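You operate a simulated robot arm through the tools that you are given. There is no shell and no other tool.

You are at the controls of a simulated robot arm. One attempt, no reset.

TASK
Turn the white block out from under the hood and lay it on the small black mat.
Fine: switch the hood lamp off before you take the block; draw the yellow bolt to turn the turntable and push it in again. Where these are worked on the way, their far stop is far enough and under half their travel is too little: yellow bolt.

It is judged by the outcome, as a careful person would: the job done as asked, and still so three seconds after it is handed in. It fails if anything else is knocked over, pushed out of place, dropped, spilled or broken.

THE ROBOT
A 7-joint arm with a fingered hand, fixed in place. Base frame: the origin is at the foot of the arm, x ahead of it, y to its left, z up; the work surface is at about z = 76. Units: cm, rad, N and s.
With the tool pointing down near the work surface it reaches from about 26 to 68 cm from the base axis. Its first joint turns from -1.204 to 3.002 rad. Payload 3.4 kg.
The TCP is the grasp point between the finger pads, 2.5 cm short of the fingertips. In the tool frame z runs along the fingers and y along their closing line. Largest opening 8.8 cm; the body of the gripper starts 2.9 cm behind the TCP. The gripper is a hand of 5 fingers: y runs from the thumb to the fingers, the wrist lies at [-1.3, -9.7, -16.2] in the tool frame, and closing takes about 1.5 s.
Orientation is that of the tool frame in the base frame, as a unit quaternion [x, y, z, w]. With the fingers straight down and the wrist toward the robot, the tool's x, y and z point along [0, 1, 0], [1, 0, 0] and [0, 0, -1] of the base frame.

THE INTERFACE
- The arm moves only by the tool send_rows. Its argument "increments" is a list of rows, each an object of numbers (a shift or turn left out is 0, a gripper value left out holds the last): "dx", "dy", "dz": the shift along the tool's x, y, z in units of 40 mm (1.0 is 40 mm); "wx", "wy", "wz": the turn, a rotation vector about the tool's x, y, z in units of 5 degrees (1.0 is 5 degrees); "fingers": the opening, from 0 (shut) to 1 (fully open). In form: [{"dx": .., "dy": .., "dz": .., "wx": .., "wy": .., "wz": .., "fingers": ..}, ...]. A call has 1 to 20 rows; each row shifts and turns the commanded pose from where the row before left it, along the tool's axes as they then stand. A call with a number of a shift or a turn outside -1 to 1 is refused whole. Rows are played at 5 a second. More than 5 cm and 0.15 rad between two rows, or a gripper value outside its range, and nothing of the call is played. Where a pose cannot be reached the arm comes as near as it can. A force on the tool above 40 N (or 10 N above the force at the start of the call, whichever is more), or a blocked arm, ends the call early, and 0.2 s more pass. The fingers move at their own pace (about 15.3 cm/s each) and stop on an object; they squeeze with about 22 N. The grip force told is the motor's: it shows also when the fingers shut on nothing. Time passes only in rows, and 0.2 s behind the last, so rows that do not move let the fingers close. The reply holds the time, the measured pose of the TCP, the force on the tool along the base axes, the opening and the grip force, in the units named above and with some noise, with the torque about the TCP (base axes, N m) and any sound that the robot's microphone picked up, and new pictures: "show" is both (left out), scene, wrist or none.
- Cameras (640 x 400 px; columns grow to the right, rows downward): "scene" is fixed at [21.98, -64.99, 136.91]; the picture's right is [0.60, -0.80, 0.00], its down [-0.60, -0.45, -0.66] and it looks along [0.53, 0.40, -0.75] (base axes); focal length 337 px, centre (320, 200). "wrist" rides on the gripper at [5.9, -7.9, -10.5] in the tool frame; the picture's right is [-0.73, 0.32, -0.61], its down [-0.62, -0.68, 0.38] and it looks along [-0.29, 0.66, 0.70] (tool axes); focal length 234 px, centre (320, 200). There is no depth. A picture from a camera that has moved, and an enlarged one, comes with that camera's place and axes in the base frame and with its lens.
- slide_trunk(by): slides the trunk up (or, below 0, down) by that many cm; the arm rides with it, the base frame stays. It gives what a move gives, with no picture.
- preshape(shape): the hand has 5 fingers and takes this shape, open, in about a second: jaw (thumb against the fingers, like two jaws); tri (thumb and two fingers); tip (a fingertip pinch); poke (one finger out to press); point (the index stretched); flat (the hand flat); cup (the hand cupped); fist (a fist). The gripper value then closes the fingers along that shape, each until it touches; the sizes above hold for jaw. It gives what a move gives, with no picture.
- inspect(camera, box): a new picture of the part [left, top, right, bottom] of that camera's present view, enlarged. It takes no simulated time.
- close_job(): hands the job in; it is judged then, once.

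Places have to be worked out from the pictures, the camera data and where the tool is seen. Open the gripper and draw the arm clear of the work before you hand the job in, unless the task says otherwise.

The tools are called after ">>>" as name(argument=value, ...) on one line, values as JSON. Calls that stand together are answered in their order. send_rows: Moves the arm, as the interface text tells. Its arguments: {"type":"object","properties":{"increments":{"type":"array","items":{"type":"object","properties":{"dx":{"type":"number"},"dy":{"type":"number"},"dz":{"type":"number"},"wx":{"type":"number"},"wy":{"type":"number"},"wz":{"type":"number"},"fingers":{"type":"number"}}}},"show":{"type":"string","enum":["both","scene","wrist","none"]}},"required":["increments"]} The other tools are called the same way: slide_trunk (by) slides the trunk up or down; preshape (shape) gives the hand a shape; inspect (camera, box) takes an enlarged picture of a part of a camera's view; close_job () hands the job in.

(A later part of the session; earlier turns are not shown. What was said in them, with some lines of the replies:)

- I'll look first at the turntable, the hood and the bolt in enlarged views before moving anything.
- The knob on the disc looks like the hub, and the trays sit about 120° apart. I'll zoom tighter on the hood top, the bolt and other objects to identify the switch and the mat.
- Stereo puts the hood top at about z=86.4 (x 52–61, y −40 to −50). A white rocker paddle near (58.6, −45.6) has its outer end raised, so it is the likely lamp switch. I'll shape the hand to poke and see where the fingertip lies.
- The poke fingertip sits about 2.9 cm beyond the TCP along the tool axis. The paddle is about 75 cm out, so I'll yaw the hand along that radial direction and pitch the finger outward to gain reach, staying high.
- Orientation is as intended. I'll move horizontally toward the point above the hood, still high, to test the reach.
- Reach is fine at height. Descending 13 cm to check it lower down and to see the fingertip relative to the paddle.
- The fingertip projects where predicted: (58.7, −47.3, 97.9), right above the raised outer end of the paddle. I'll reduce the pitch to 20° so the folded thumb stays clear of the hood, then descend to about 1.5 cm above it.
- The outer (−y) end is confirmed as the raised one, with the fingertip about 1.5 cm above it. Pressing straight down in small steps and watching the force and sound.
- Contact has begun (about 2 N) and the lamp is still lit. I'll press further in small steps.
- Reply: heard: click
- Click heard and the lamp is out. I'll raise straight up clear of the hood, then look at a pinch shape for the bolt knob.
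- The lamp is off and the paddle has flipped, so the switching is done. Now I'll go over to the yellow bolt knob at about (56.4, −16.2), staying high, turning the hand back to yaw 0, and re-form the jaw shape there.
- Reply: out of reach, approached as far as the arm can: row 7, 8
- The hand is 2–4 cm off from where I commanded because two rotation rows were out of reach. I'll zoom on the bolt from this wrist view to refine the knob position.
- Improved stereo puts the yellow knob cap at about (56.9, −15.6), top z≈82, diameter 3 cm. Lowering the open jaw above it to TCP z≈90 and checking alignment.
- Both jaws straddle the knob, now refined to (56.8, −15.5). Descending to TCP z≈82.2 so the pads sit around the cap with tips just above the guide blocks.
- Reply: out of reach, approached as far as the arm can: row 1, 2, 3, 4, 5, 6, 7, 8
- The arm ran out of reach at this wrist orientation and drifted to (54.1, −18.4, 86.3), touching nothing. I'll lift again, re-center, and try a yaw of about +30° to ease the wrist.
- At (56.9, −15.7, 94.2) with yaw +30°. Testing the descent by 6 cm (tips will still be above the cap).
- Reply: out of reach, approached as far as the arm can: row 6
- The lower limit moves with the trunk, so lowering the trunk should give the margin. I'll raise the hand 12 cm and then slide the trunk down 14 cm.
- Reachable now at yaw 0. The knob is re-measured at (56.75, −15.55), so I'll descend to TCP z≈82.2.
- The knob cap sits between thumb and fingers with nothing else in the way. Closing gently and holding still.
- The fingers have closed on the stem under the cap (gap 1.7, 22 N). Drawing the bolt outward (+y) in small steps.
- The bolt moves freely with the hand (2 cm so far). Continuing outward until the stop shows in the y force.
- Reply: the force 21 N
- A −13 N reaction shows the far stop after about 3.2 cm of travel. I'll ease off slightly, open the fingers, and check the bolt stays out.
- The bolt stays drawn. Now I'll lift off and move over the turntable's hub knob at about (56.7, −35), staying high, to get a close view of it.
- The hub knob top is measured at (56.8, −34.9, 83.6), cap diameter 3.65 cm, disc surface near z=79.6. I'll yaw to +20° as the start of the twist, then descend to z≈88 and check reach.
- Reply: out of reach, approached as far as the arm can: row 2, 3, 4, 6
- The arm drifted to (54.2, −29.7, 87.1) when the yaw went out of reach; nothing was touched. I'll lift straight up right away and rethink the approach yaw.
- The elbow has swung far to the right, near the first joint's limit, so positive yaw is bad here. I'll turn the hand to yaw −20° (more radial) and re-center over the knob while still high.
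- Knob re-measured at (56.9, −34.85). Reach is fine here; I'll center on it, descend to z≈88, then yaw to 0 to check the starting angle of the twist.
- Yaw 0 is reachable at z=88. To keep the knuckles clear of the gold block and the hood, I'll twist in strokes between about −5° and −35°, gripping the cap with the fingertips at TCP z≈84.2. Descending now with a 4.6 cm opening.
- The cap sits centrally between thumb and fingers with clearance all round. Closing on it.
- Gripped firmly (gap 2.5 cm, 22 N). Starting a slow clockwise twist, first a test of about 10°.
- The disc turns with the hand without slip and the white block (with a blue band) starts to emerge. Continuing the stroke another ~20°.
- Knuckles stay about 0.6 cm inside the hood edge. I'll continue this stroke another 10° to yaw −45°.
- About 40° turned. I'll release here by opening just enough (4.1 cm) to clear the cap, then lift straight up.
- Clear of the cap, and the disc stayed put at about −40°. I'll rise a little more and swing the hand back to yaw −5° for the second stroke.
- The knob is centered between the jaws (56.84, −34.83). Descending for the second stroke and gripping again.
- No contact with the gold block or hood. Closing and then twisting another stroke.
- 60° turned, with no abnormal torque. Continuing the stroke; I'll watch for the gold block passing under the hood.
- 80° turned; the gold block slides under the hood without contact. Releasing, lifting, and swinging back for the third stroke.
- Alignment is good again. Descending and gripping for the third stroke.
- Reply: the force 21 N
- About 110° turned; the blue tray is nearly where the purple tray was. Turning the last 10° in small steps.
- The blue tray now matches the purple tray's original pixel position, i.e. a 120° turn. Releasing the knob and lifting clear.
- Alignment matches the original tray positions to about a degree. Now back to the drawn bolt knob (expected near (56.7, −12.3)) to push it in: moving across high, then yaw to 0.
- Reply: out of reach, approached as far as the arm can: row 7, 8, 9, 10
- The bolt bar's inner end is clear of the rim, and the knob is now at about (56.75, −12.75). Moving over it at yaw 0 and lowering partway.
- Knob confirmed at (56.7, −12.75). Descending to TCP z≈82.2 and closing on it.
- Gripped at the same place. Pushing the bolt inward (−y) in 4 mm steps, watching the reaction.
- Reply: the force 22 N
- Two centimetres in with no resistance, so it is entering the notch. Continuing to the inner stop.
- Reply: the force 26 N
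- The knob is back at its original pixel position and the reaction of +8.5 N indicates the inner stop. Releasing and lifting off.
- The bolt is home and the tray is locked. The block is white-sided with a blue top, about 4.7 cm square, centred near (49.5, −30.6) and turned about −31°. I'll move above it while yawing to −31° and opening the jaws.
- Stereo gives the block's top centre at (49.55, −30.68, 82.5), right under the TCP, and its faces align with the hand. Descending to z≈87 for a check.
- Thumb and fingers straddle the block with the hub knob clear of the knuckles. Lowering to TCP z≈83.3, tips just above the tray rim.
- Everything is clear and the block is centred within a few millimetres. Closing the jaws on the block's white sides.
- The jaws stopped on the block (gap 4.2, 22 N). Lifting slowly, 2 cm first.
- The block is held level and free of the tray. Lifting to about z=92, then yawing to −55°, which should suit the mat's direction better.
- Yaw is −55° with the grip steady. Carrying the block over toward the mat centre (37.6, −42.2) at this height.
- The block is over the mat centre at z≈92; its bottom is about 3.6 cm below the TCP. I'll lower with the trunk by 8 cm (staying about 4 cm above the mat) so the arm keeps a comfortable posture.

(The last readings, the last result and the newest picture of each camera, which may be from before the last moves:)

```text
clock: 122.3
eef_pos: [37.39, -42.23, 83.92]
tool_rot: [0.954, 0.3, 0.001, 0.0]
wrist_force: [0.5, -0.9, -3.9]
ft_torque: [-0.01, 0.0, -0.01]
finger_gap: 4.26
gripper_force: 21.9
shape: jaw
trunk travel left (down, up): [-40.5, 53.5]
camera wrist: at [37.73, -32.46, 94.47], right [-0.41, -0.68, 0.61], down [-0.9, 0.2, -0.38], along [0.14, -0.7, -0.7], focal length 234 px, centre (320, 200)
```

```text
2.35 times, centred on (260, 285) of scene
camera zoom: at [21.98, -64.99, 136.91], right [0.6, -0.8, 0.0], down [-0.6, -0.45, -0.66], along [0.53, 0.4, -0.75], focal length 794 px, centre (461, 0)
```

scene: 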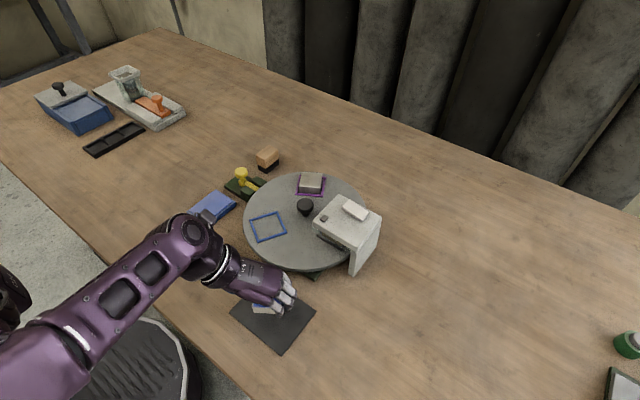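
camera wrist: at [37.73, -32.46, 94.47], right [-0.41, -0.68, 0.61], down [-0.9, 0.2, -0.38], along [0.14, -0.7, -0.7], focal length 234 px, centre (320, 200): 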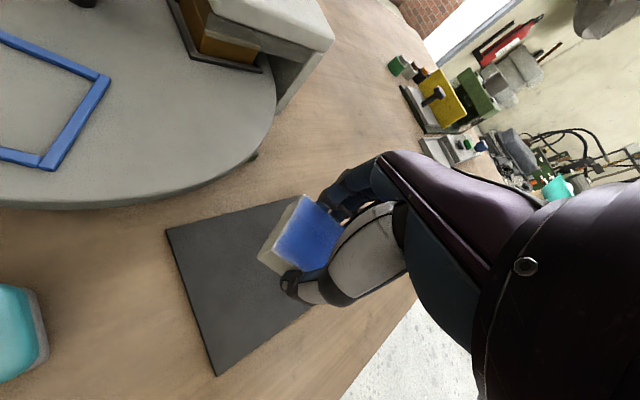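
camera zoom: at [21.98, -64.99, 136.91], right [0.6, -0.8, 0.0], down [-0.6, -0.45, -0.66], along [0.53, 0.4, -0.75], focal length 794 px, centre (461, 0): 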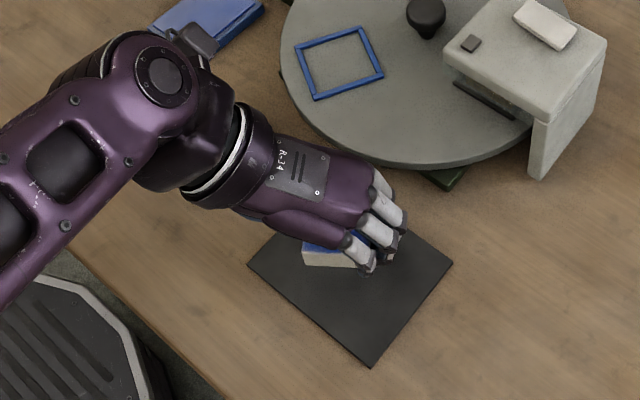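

Steady over the mat. Lowering by arm 2.8 cm, then I'll approach contact in 2 mm steps.

>>> send_rows(increments=[{"dz": 0.2}, {"dz": 0.2}, {"dz": 0.2}, {"dz": 0.1}, {"dx": 0}], show="scene")

>>> inspect(camera="scene", box=[220, 260, 330, 360])

>>> inspect(camera="wrist", box=[160, 160, 380, 380])

```text
clock: 123.5
eef_pos: [37.46, -42.13, 81.17]
tool_rot: [0.954, 0.299, 0.0, 0.0]
wrist_force: [1.0, 0.8, -3.9]
ft_torque: [-0.03, -0.01, -0.03]
finger_gap: 4.23
gripper_force: 22.1
shape: jaw
trunk travel left (down, up): [-40.5, 53.5]
```

scene: 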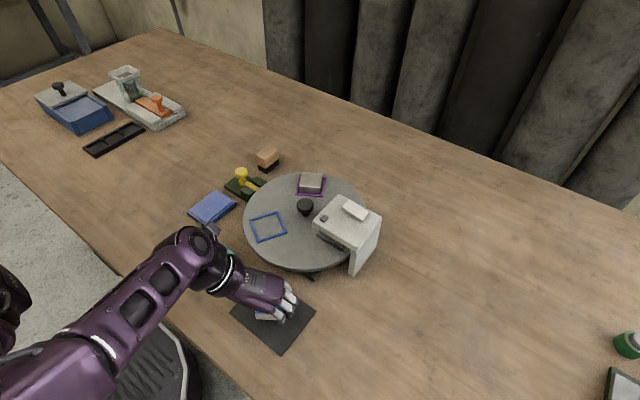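

```text
4.00 times, centred on (275, 310) of scene
camera zoom: at [21.98, -64.99, 136.91], right [0.6, -0.8, 0.0], down [-0.6, -0.45, -0.66], along [0.53, 0.4, -0.75], focal length 1349 px, centre (500, -240)
```

zoom: 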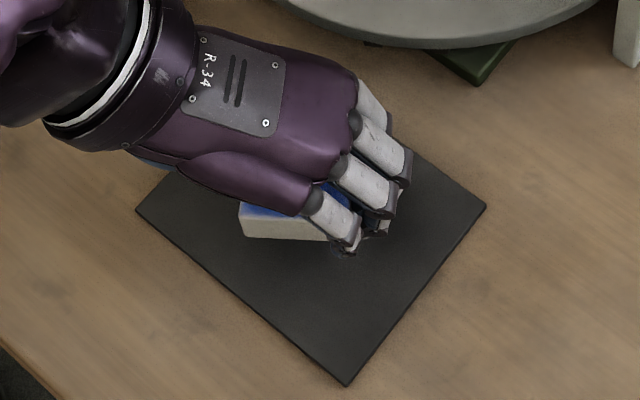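

```text
1.82 times, centred on (270, 270) of wrist
camera zoom: at [37.74, -32.48, 91.66], right [-0.41, -0.68, 0.61], down [-0.9, 0.2, -0.38], along [0.14, -0.7, -0.7], focal length 426 px, centre (411, 73)
```

zoom: 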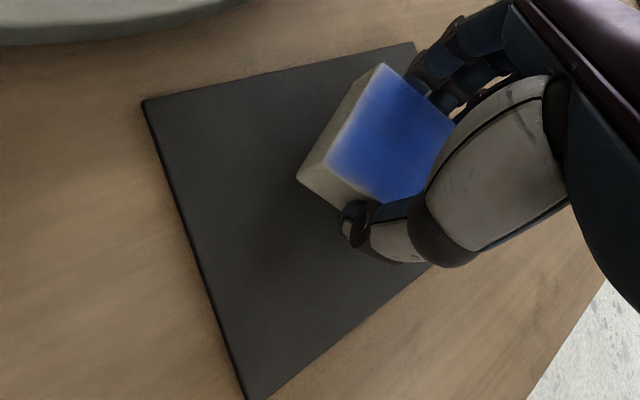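

The block is well inside the mat outline. Final approach in 2 mm steps, watching the vertical force.

>>> send_rows(increments=[{"dz": 0.05}, {"dz": 0.05}, {"dz": 0.05}, {"dz": 0.05}, {"dz": 0.05}, {"dx": 0}], show="none")

```text
clock: 124.9
eef_pos: [37.47, -42.16, 80.13]
tool_rot: [0.954, 0.299, 0.0, -0.001]
wrist_force: [-0.4, 0.2, -3.5]
ft_torque: [-0.02, -0.03, 0.01]
finger_gap: 4.25
gripper_force: 22.4
shape: jaw
trunk travel left (down, up): [-40.5, 53.5]
```

>>> send_rows(increments=[{"dz": 0.04}, {"dz": 0.03}, {"dx": 0}], show="none")

>>> inspect(camera="scene", box=[240, 280, 310, 340])

```text
clock: 125.7
eef_pos: [37.5, -42.3, 79.94]
tool_rot: [0.954, 0.3, 0.001, 0.001]
wrist_force: [-0.3, -1.2, -4.4]
ft_torque: [0.01, -0.03, 0.0]
finger_gap: 4.27
gripper_force: 22.1
shape: jaw
trunk travel left (down, up): [-40.5, 53.5]
```

```text
6.67 times, centred on (275, 310) of scene
camera zoom: at [21.98, -64.99, 136.91], right [0.6, -0.8, 0.0], down [-0.6, -0.45, -0.66], along [0.53, 0.4, -0.75], focal length 2248 px, centre (620, -533)
```

zoom: 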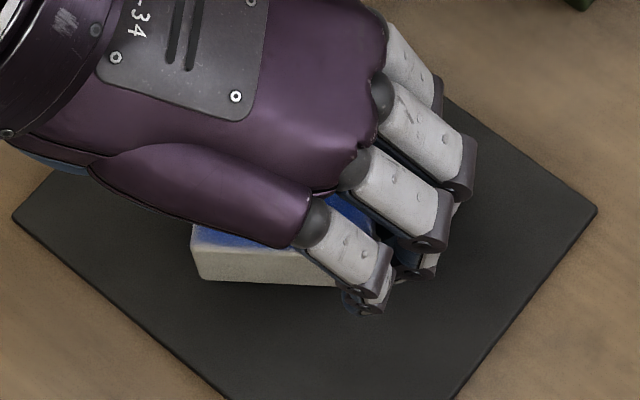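

Not touching yet (still −4 N, the block's weight). Continuing in 1–1.5 mm steps.

>>> send_rows(increments=[{"dz": 0.03}, {"dz": 0.03}, {"dz": 0.03}, {"dx": 0}], show="none")

```text
clock: 126.7
eef_pos: [37.45, -42.17, 79.56]
tool_rot: [0.954, 0.3, 0.0, 0.0]
wrist_force: [1.1, -0.9, -1.5]
ft_torque: [-0.01, 0.02, -0.01]
finger_gap: 4.22
gripper_force: 22.0
shape: jaw
trunk travel left (down, up): [-40.5, 53.5]
```

>>> send_rows(increments=[{"dz": 0.025}, {"dz": 0.025}, {"dx": 0}], show="none")

>>> inspect(camera="scene", box=[240, 280, 310, 340])

>>> inspect(camera="wrist", box=[200, 160, 380, 320])

```text
clock: 127.5
eef_pos: [37.59, -42.09, 79.43]
tool_rot: [0.954, 0.3, 0.002, 0.001]
wrist_force: [1.9, -2.7, 9.0]
ft_torque: [-0.06, -0.03, 0.0]
finger_gap: 4.24
gripper_force: 22.2
shape: jaw
trunk travel left (down, up): [-40.5, 53.5]
```

```text
6.67 times, centred on (275, 310) of scene
camera zoom: at [21.98, -64.99, 136.91], right [0.6, -0.8, 0.0], down [-0.6, -0.45, -0.66], along [0.53, 0.4, -0.75], focal length 2248 px, centre (620, -533)
```

zoom: 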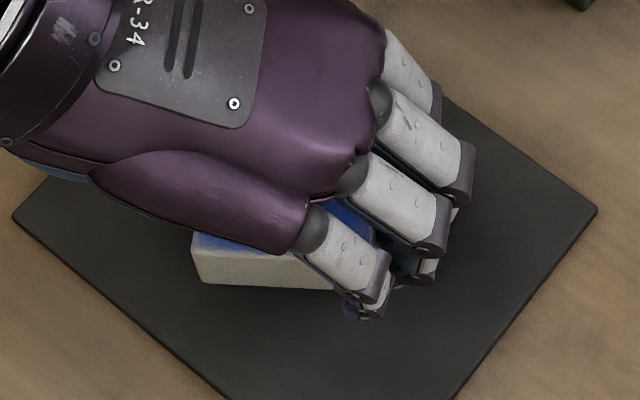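

```text
2.50 times, centred on (290, 240) of wrist
camera zoom: at [37.68, -32.37, 89.97], right [-0.41, -0.68, 0.61], down [-0.9, 0.2, -0.39], along [0.14, -0.71, -0.69], focal length 585 px, centre (395, 100)
```

zoom: 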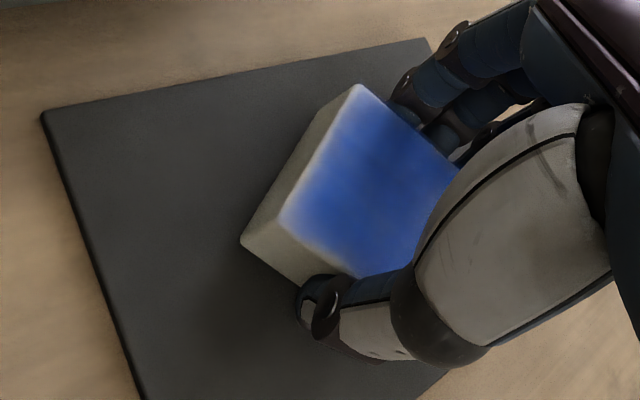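

The reaction reversed to +9 N, so the block is down on the mat. Easing off slightly and opening the jaws gradually.

>>> send_rows(increments=[{"dz": -0.03}, {"fingers": 0.48}, {"fingers": 0.52}, {"fingers": 0.58}, {"fingers": 0.64}, {"fingers": 0.7}, {"dx": 0}, {"dx": 0}, {"dx": 0}], show="both")

>>> inspect(camera="wrist", box=[200, 160, 380, 320])

>>> inspect(camera="scene", box=[240, 280, 310, 340])

```text
clock: 129.5
eef_pos: [37.52, -42.13, 79.37]
tool_rot: [0.954, 0.3, 0.0, 0.0]
wrist_force: [-0.2, 0.4, 0.5]
ft_torque: [-0.01, 0.01, 0.01]
finger_gap: 6.09
gripper_force: 0.1
shape: jaw
trunk travel left (down, up): [-40.5, 53.5]
camera wrist: at [37.7, -32.4, 89.99], right [-0.41, -0.68, 0.61], down [-0.9, 0.2, -0.38], along [0.14, -0.7, -0.7], focal length 234 px, centre (320, 200)
```

scene: 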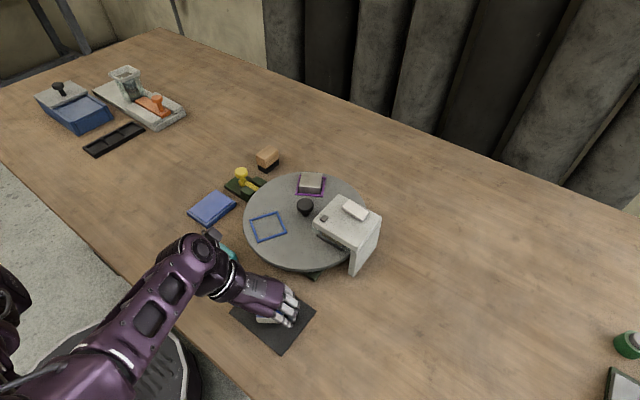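
wrist: 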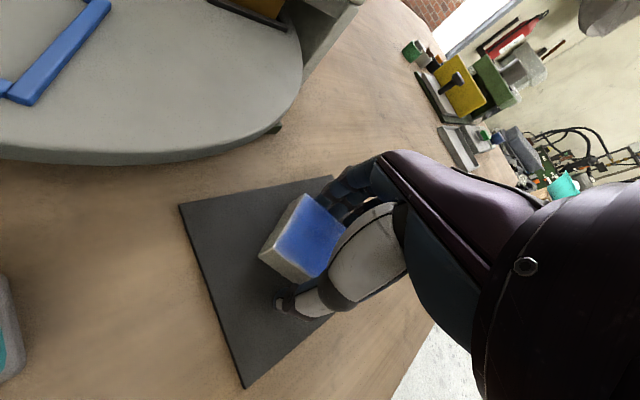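

```text
2.50 times, centred on (290, 240) of wrist
camera zoom: at [37.7, -32.4, 89.99], right [-0.41, -0.68, 0.61], down [-0.9, 0.2, -0.38], along [0.14, -0.7, -0.7], focal length 585 px, centre (395, 100)
```

zoom: 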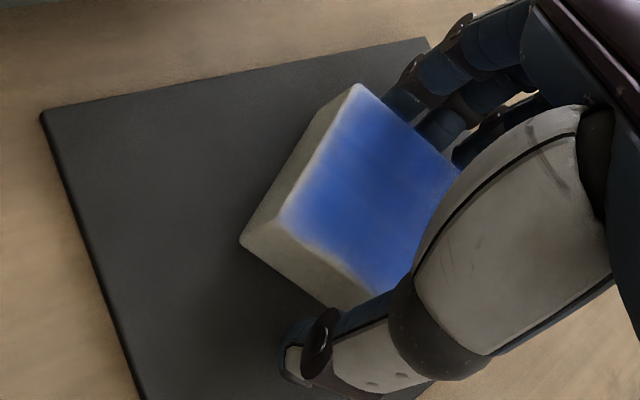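

```text
6.67 times, centred on (275, 310) of scene
camera zoom: at [21.98, -64.99, 136.91], right [0.6, -0.8, 0.0], down [-0.6, -0.45, -0.66], along [0.53, 0.4, -0.75], focal length 2248 px, centre (620, -533)
```

zoom: 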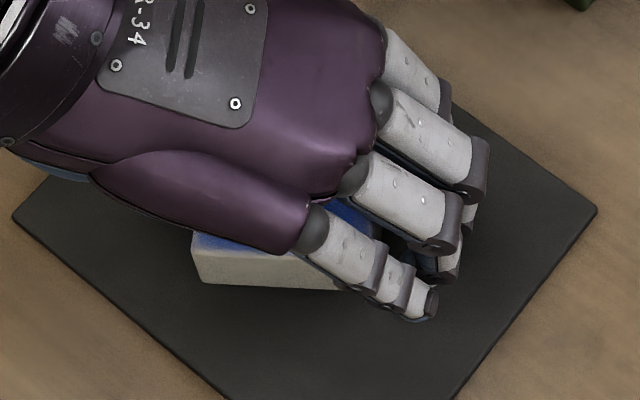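

Released. I'll open a little wider so the fingers cannot drag on the block, then lift straight up.

>>> send_rows(increments=[{"fingers": 0.85}, {"dx": 0}, {"dx": 0}, {"dz": -0.1}, {"dz": -0.15}, {"dz": -0.25}, {"dz": -0.3}, {"dz": -0.4}, {"dz": -0.5}, {"dz": -0.5}, {"dx": 0}], show="both")

>>> inspect(camera="scene", box=[220, 260, 330, 360])

>>> inspect(camera="wrist", box=[160, 160, 380, 380])

```text
clock: 131.9
eef_pos: [37.41, -42.18, 88.4]
tool_rot: [0.954, 0.3, 0.0, 0.0]
wrist_force: [-0.7, 0.6, 0.3]
ft_torque: [0.02, 0.0, -0.02]
finger_gap: 7.46
gripper_force: 0.0
shape: jaw
trunk travel left (down, up): [-40.5, 53.5]
camera wrist: at [37.68, -32.5, 98.84], right [-0.41, -0.68, 0.61], down [-0.9, 0.2, -0.38], along [0.14, -0.7, -0.7], focal length 234 px, centre (320, 200)
```

scene: 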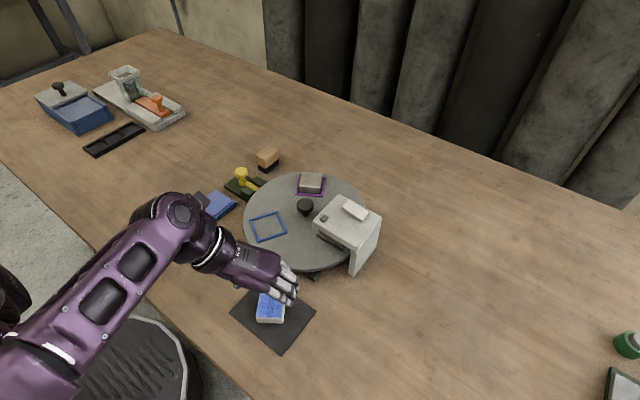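
wrist: 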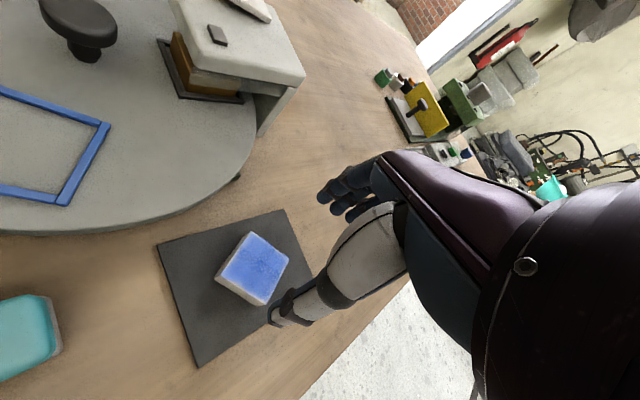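

```text
4.00 times, centred on (275, 310) of scene
camera zoom: at [21.98, -64.99, 136.91], right [0.6, -0.8, 0.0], down [-0.6, -0.45, -0.66], along [0.53, 0.4, -0.75], focal length 1349 px, centre (500, -240)
```

zoom: 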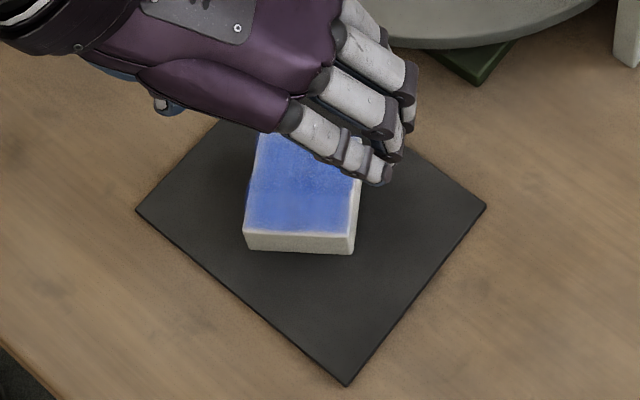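

```text
1.82 times, centred on (270, 270) of wrist
camera zoom: at [37.68, -32.5, 98.84], right [-0.41, -0.68, 0.61], down [-0.9, 0.2, -0.38], along [0.14, -0.7, -0.7], focal length 426 px, centre (411, 73)
```

zoom: 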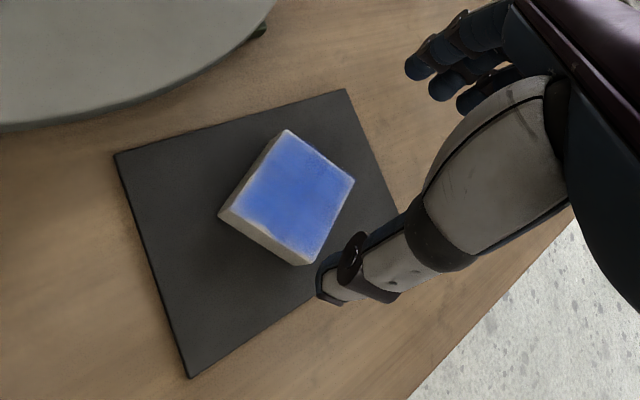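

The block lies flat well inside the mat. Now I'll draw the arm up and clear, then check the whole scene.

>>> send_rows(increments=[{"dz": -0.5}, {"dz": -0.5}, {"dz": -0.5}, {"dz": -0.5}, {"dz": -0.5}, {"dx": 0}], show="none")

>>> slide_trunk(by=20)

>>> send_rows(increments=[{"dx": 0}, {"dx": 0}], show="both")

>>> inspect(camera="scene", box=[180, 140, 400, 370])

```text
clock: 133.3
eef_pos: [37.47, -42.23, 98.17]
tool_rot: [0.954, 0.299, 0.001, 0.0]
wrist_force: [0.7, -0.4, 0.2]
ft_torque: [0.04, -0.02, 0.03]
finger_gap: 7.49
gripper_force: 0.0
shape: jaw
trunk travel left (down, up): [-40.5, 53.5]
```

```text
clock: 135.5
eef_pos: [37.45, -42.27, 118.21]
tool_rot: [0.954, 0.3, 0.0, 0.0]
wrist_force: [0.4, 0.2, -0.4]
ft_torque: [-0.03, 0.01, -0.04]
finger_gap: 7.47
gripper_force: 0.1
shape: jaw
trunk travel left (down, up): [-60.5, 33.5]
```

```text
clock: 136.1
eef_pos: [37.45, -42.2, 118.36]
tool_rot: [0.954, 0.299, 0.001, 0.0]
wrist_force: [-0.1, -0.2, -1.2]
ft_torque: [0.02, 0.0, 0.02]
finger_gap: 7.44
gripper_force: 0.0
shape: jaw
trunk travel left (down, up): [-60.5, 33.5]
camera wrist: at [37.7, -32.41, 128.8], right [-0.41, -0.68, 0.61], down [-0.9, 0.2, -0.38], along [0.14, -0.7, -0.7], focal length 234 px, centre (320, 200)
```

scene: 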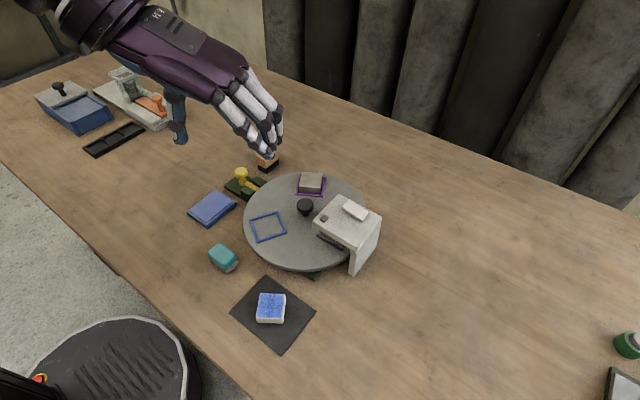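
wrist: 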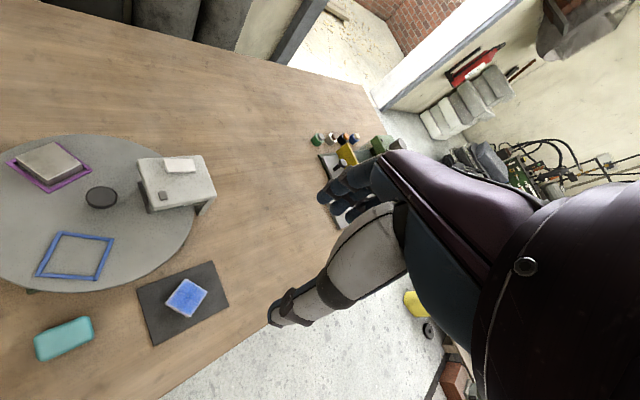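

```text
1.74 times, centred on (290, 255) of scene
camera zoom: at [21.98, -64.99, 136.91], right [0.6, -0.8, 0.0], down [-0.6, -0.45, -0.66], along [0.53, 0.4, -0.75], focal length 586 px, centre (372, 104)
```

zoom: 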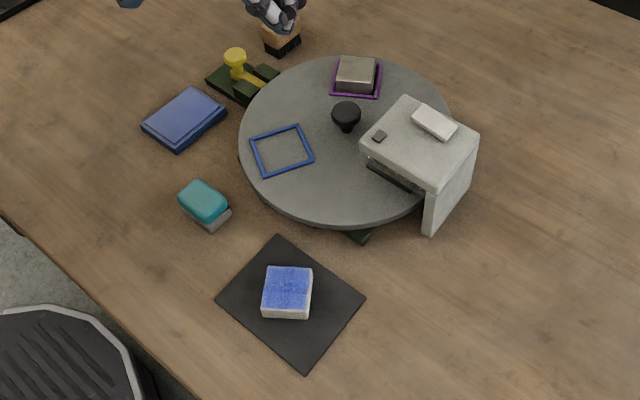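

Everything looks in place. One last close look at the bolt, the hood lamp and the block before handing in.

>>> inspect(camera="scene", box=[200, 150, 300, 230])

>>> inspect(camera="scene", box=[300, 180, 390, 280])

>>> inspect(camera="scene", box=[220, 270, 330, 360])

```text
5.00 times, centred on (250, 190) of scene
camera zoom: at [21.98, -64.99, 136.91], right [0.6, -0.8, 0.0], down [-0.6, -0.45, -0.66], along [0.53, 0.4, -0.75], focal length 1686 px, centre (670, 250)
```

zoom: 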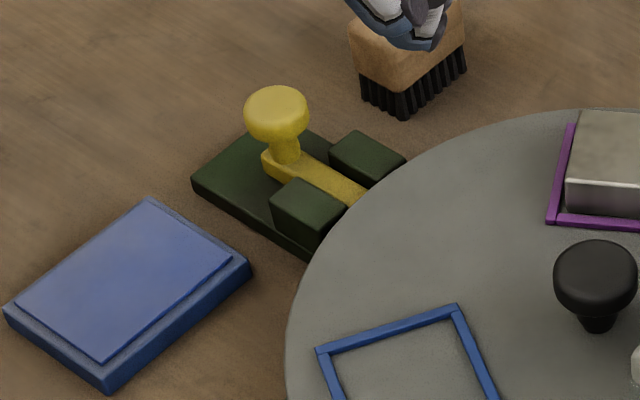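

```text
4.00 times, centred on (345, 230) of scene
camera zoom: at [21.98, -64.99, 136.91], right [0.6, -0.8, 0.0], down [-0.6, -0.45, -0.66], along [0.53, 0.4, -0.75], focal length 1349 px, centre (220, 80)
```

zoom: 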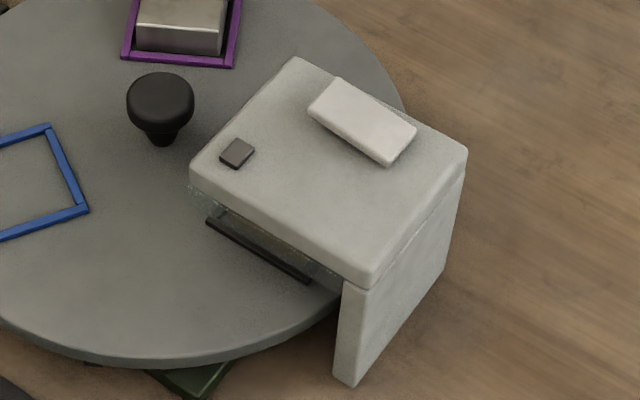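

```text
4.44 times, centred on (275, 315) of scene
camera zoom: at [21.98, -64.99, 136.91], right [0.6, -0.8, 0.0], down [-0.6, -0.45, -0.66], along [0.53, 0.4, -0.75], focal length 1499 px, centre (520, -311)
```

zoom: 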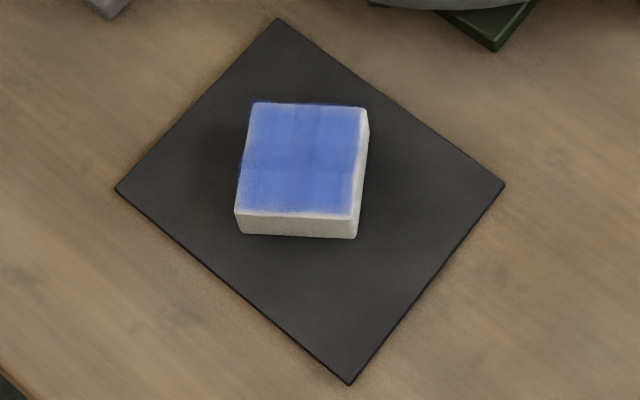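

The lamp is off, the yellow bolt is pushed home, and the white block lies flat on the mat. The other objects are where they were, and the open hand is well clear, so I'm handing the job in.

>>> close_job()

```text
The job is handed in.
```

The white block is out from under the hood and lying flat, well inside the small black mat. I handed the job in with the hand open and clear of the work.

- **Lamp:** I switched it off first by pressing the raised end of the white rocker on the hood. There was a click and the light went out before I touched the block.
- **Bolt out:** I drew the yellow bolt about 3 cm, until it hit its far stop.
- **Turntable:** I turned it about 120° clockwise by the hub knob, in three strokes. The block's blue tray ended up where the purple tray had been, and the gold block is now under the hood.
- **Bolt in:** I pushed the bolt back in until it met resistance, and its knob is back where it started. I did this before lifting the block, so the turntable was locked while I took it.
- **Block:** I gripped it by its white sides, with its blue-tinted top facing up, and set it down on the mat.

In the last pictures the silver block, the book, the brush and the teal item were where they started. The arm ran out of reach and drifted a few centimetres several times while moving, but it touched nothing.
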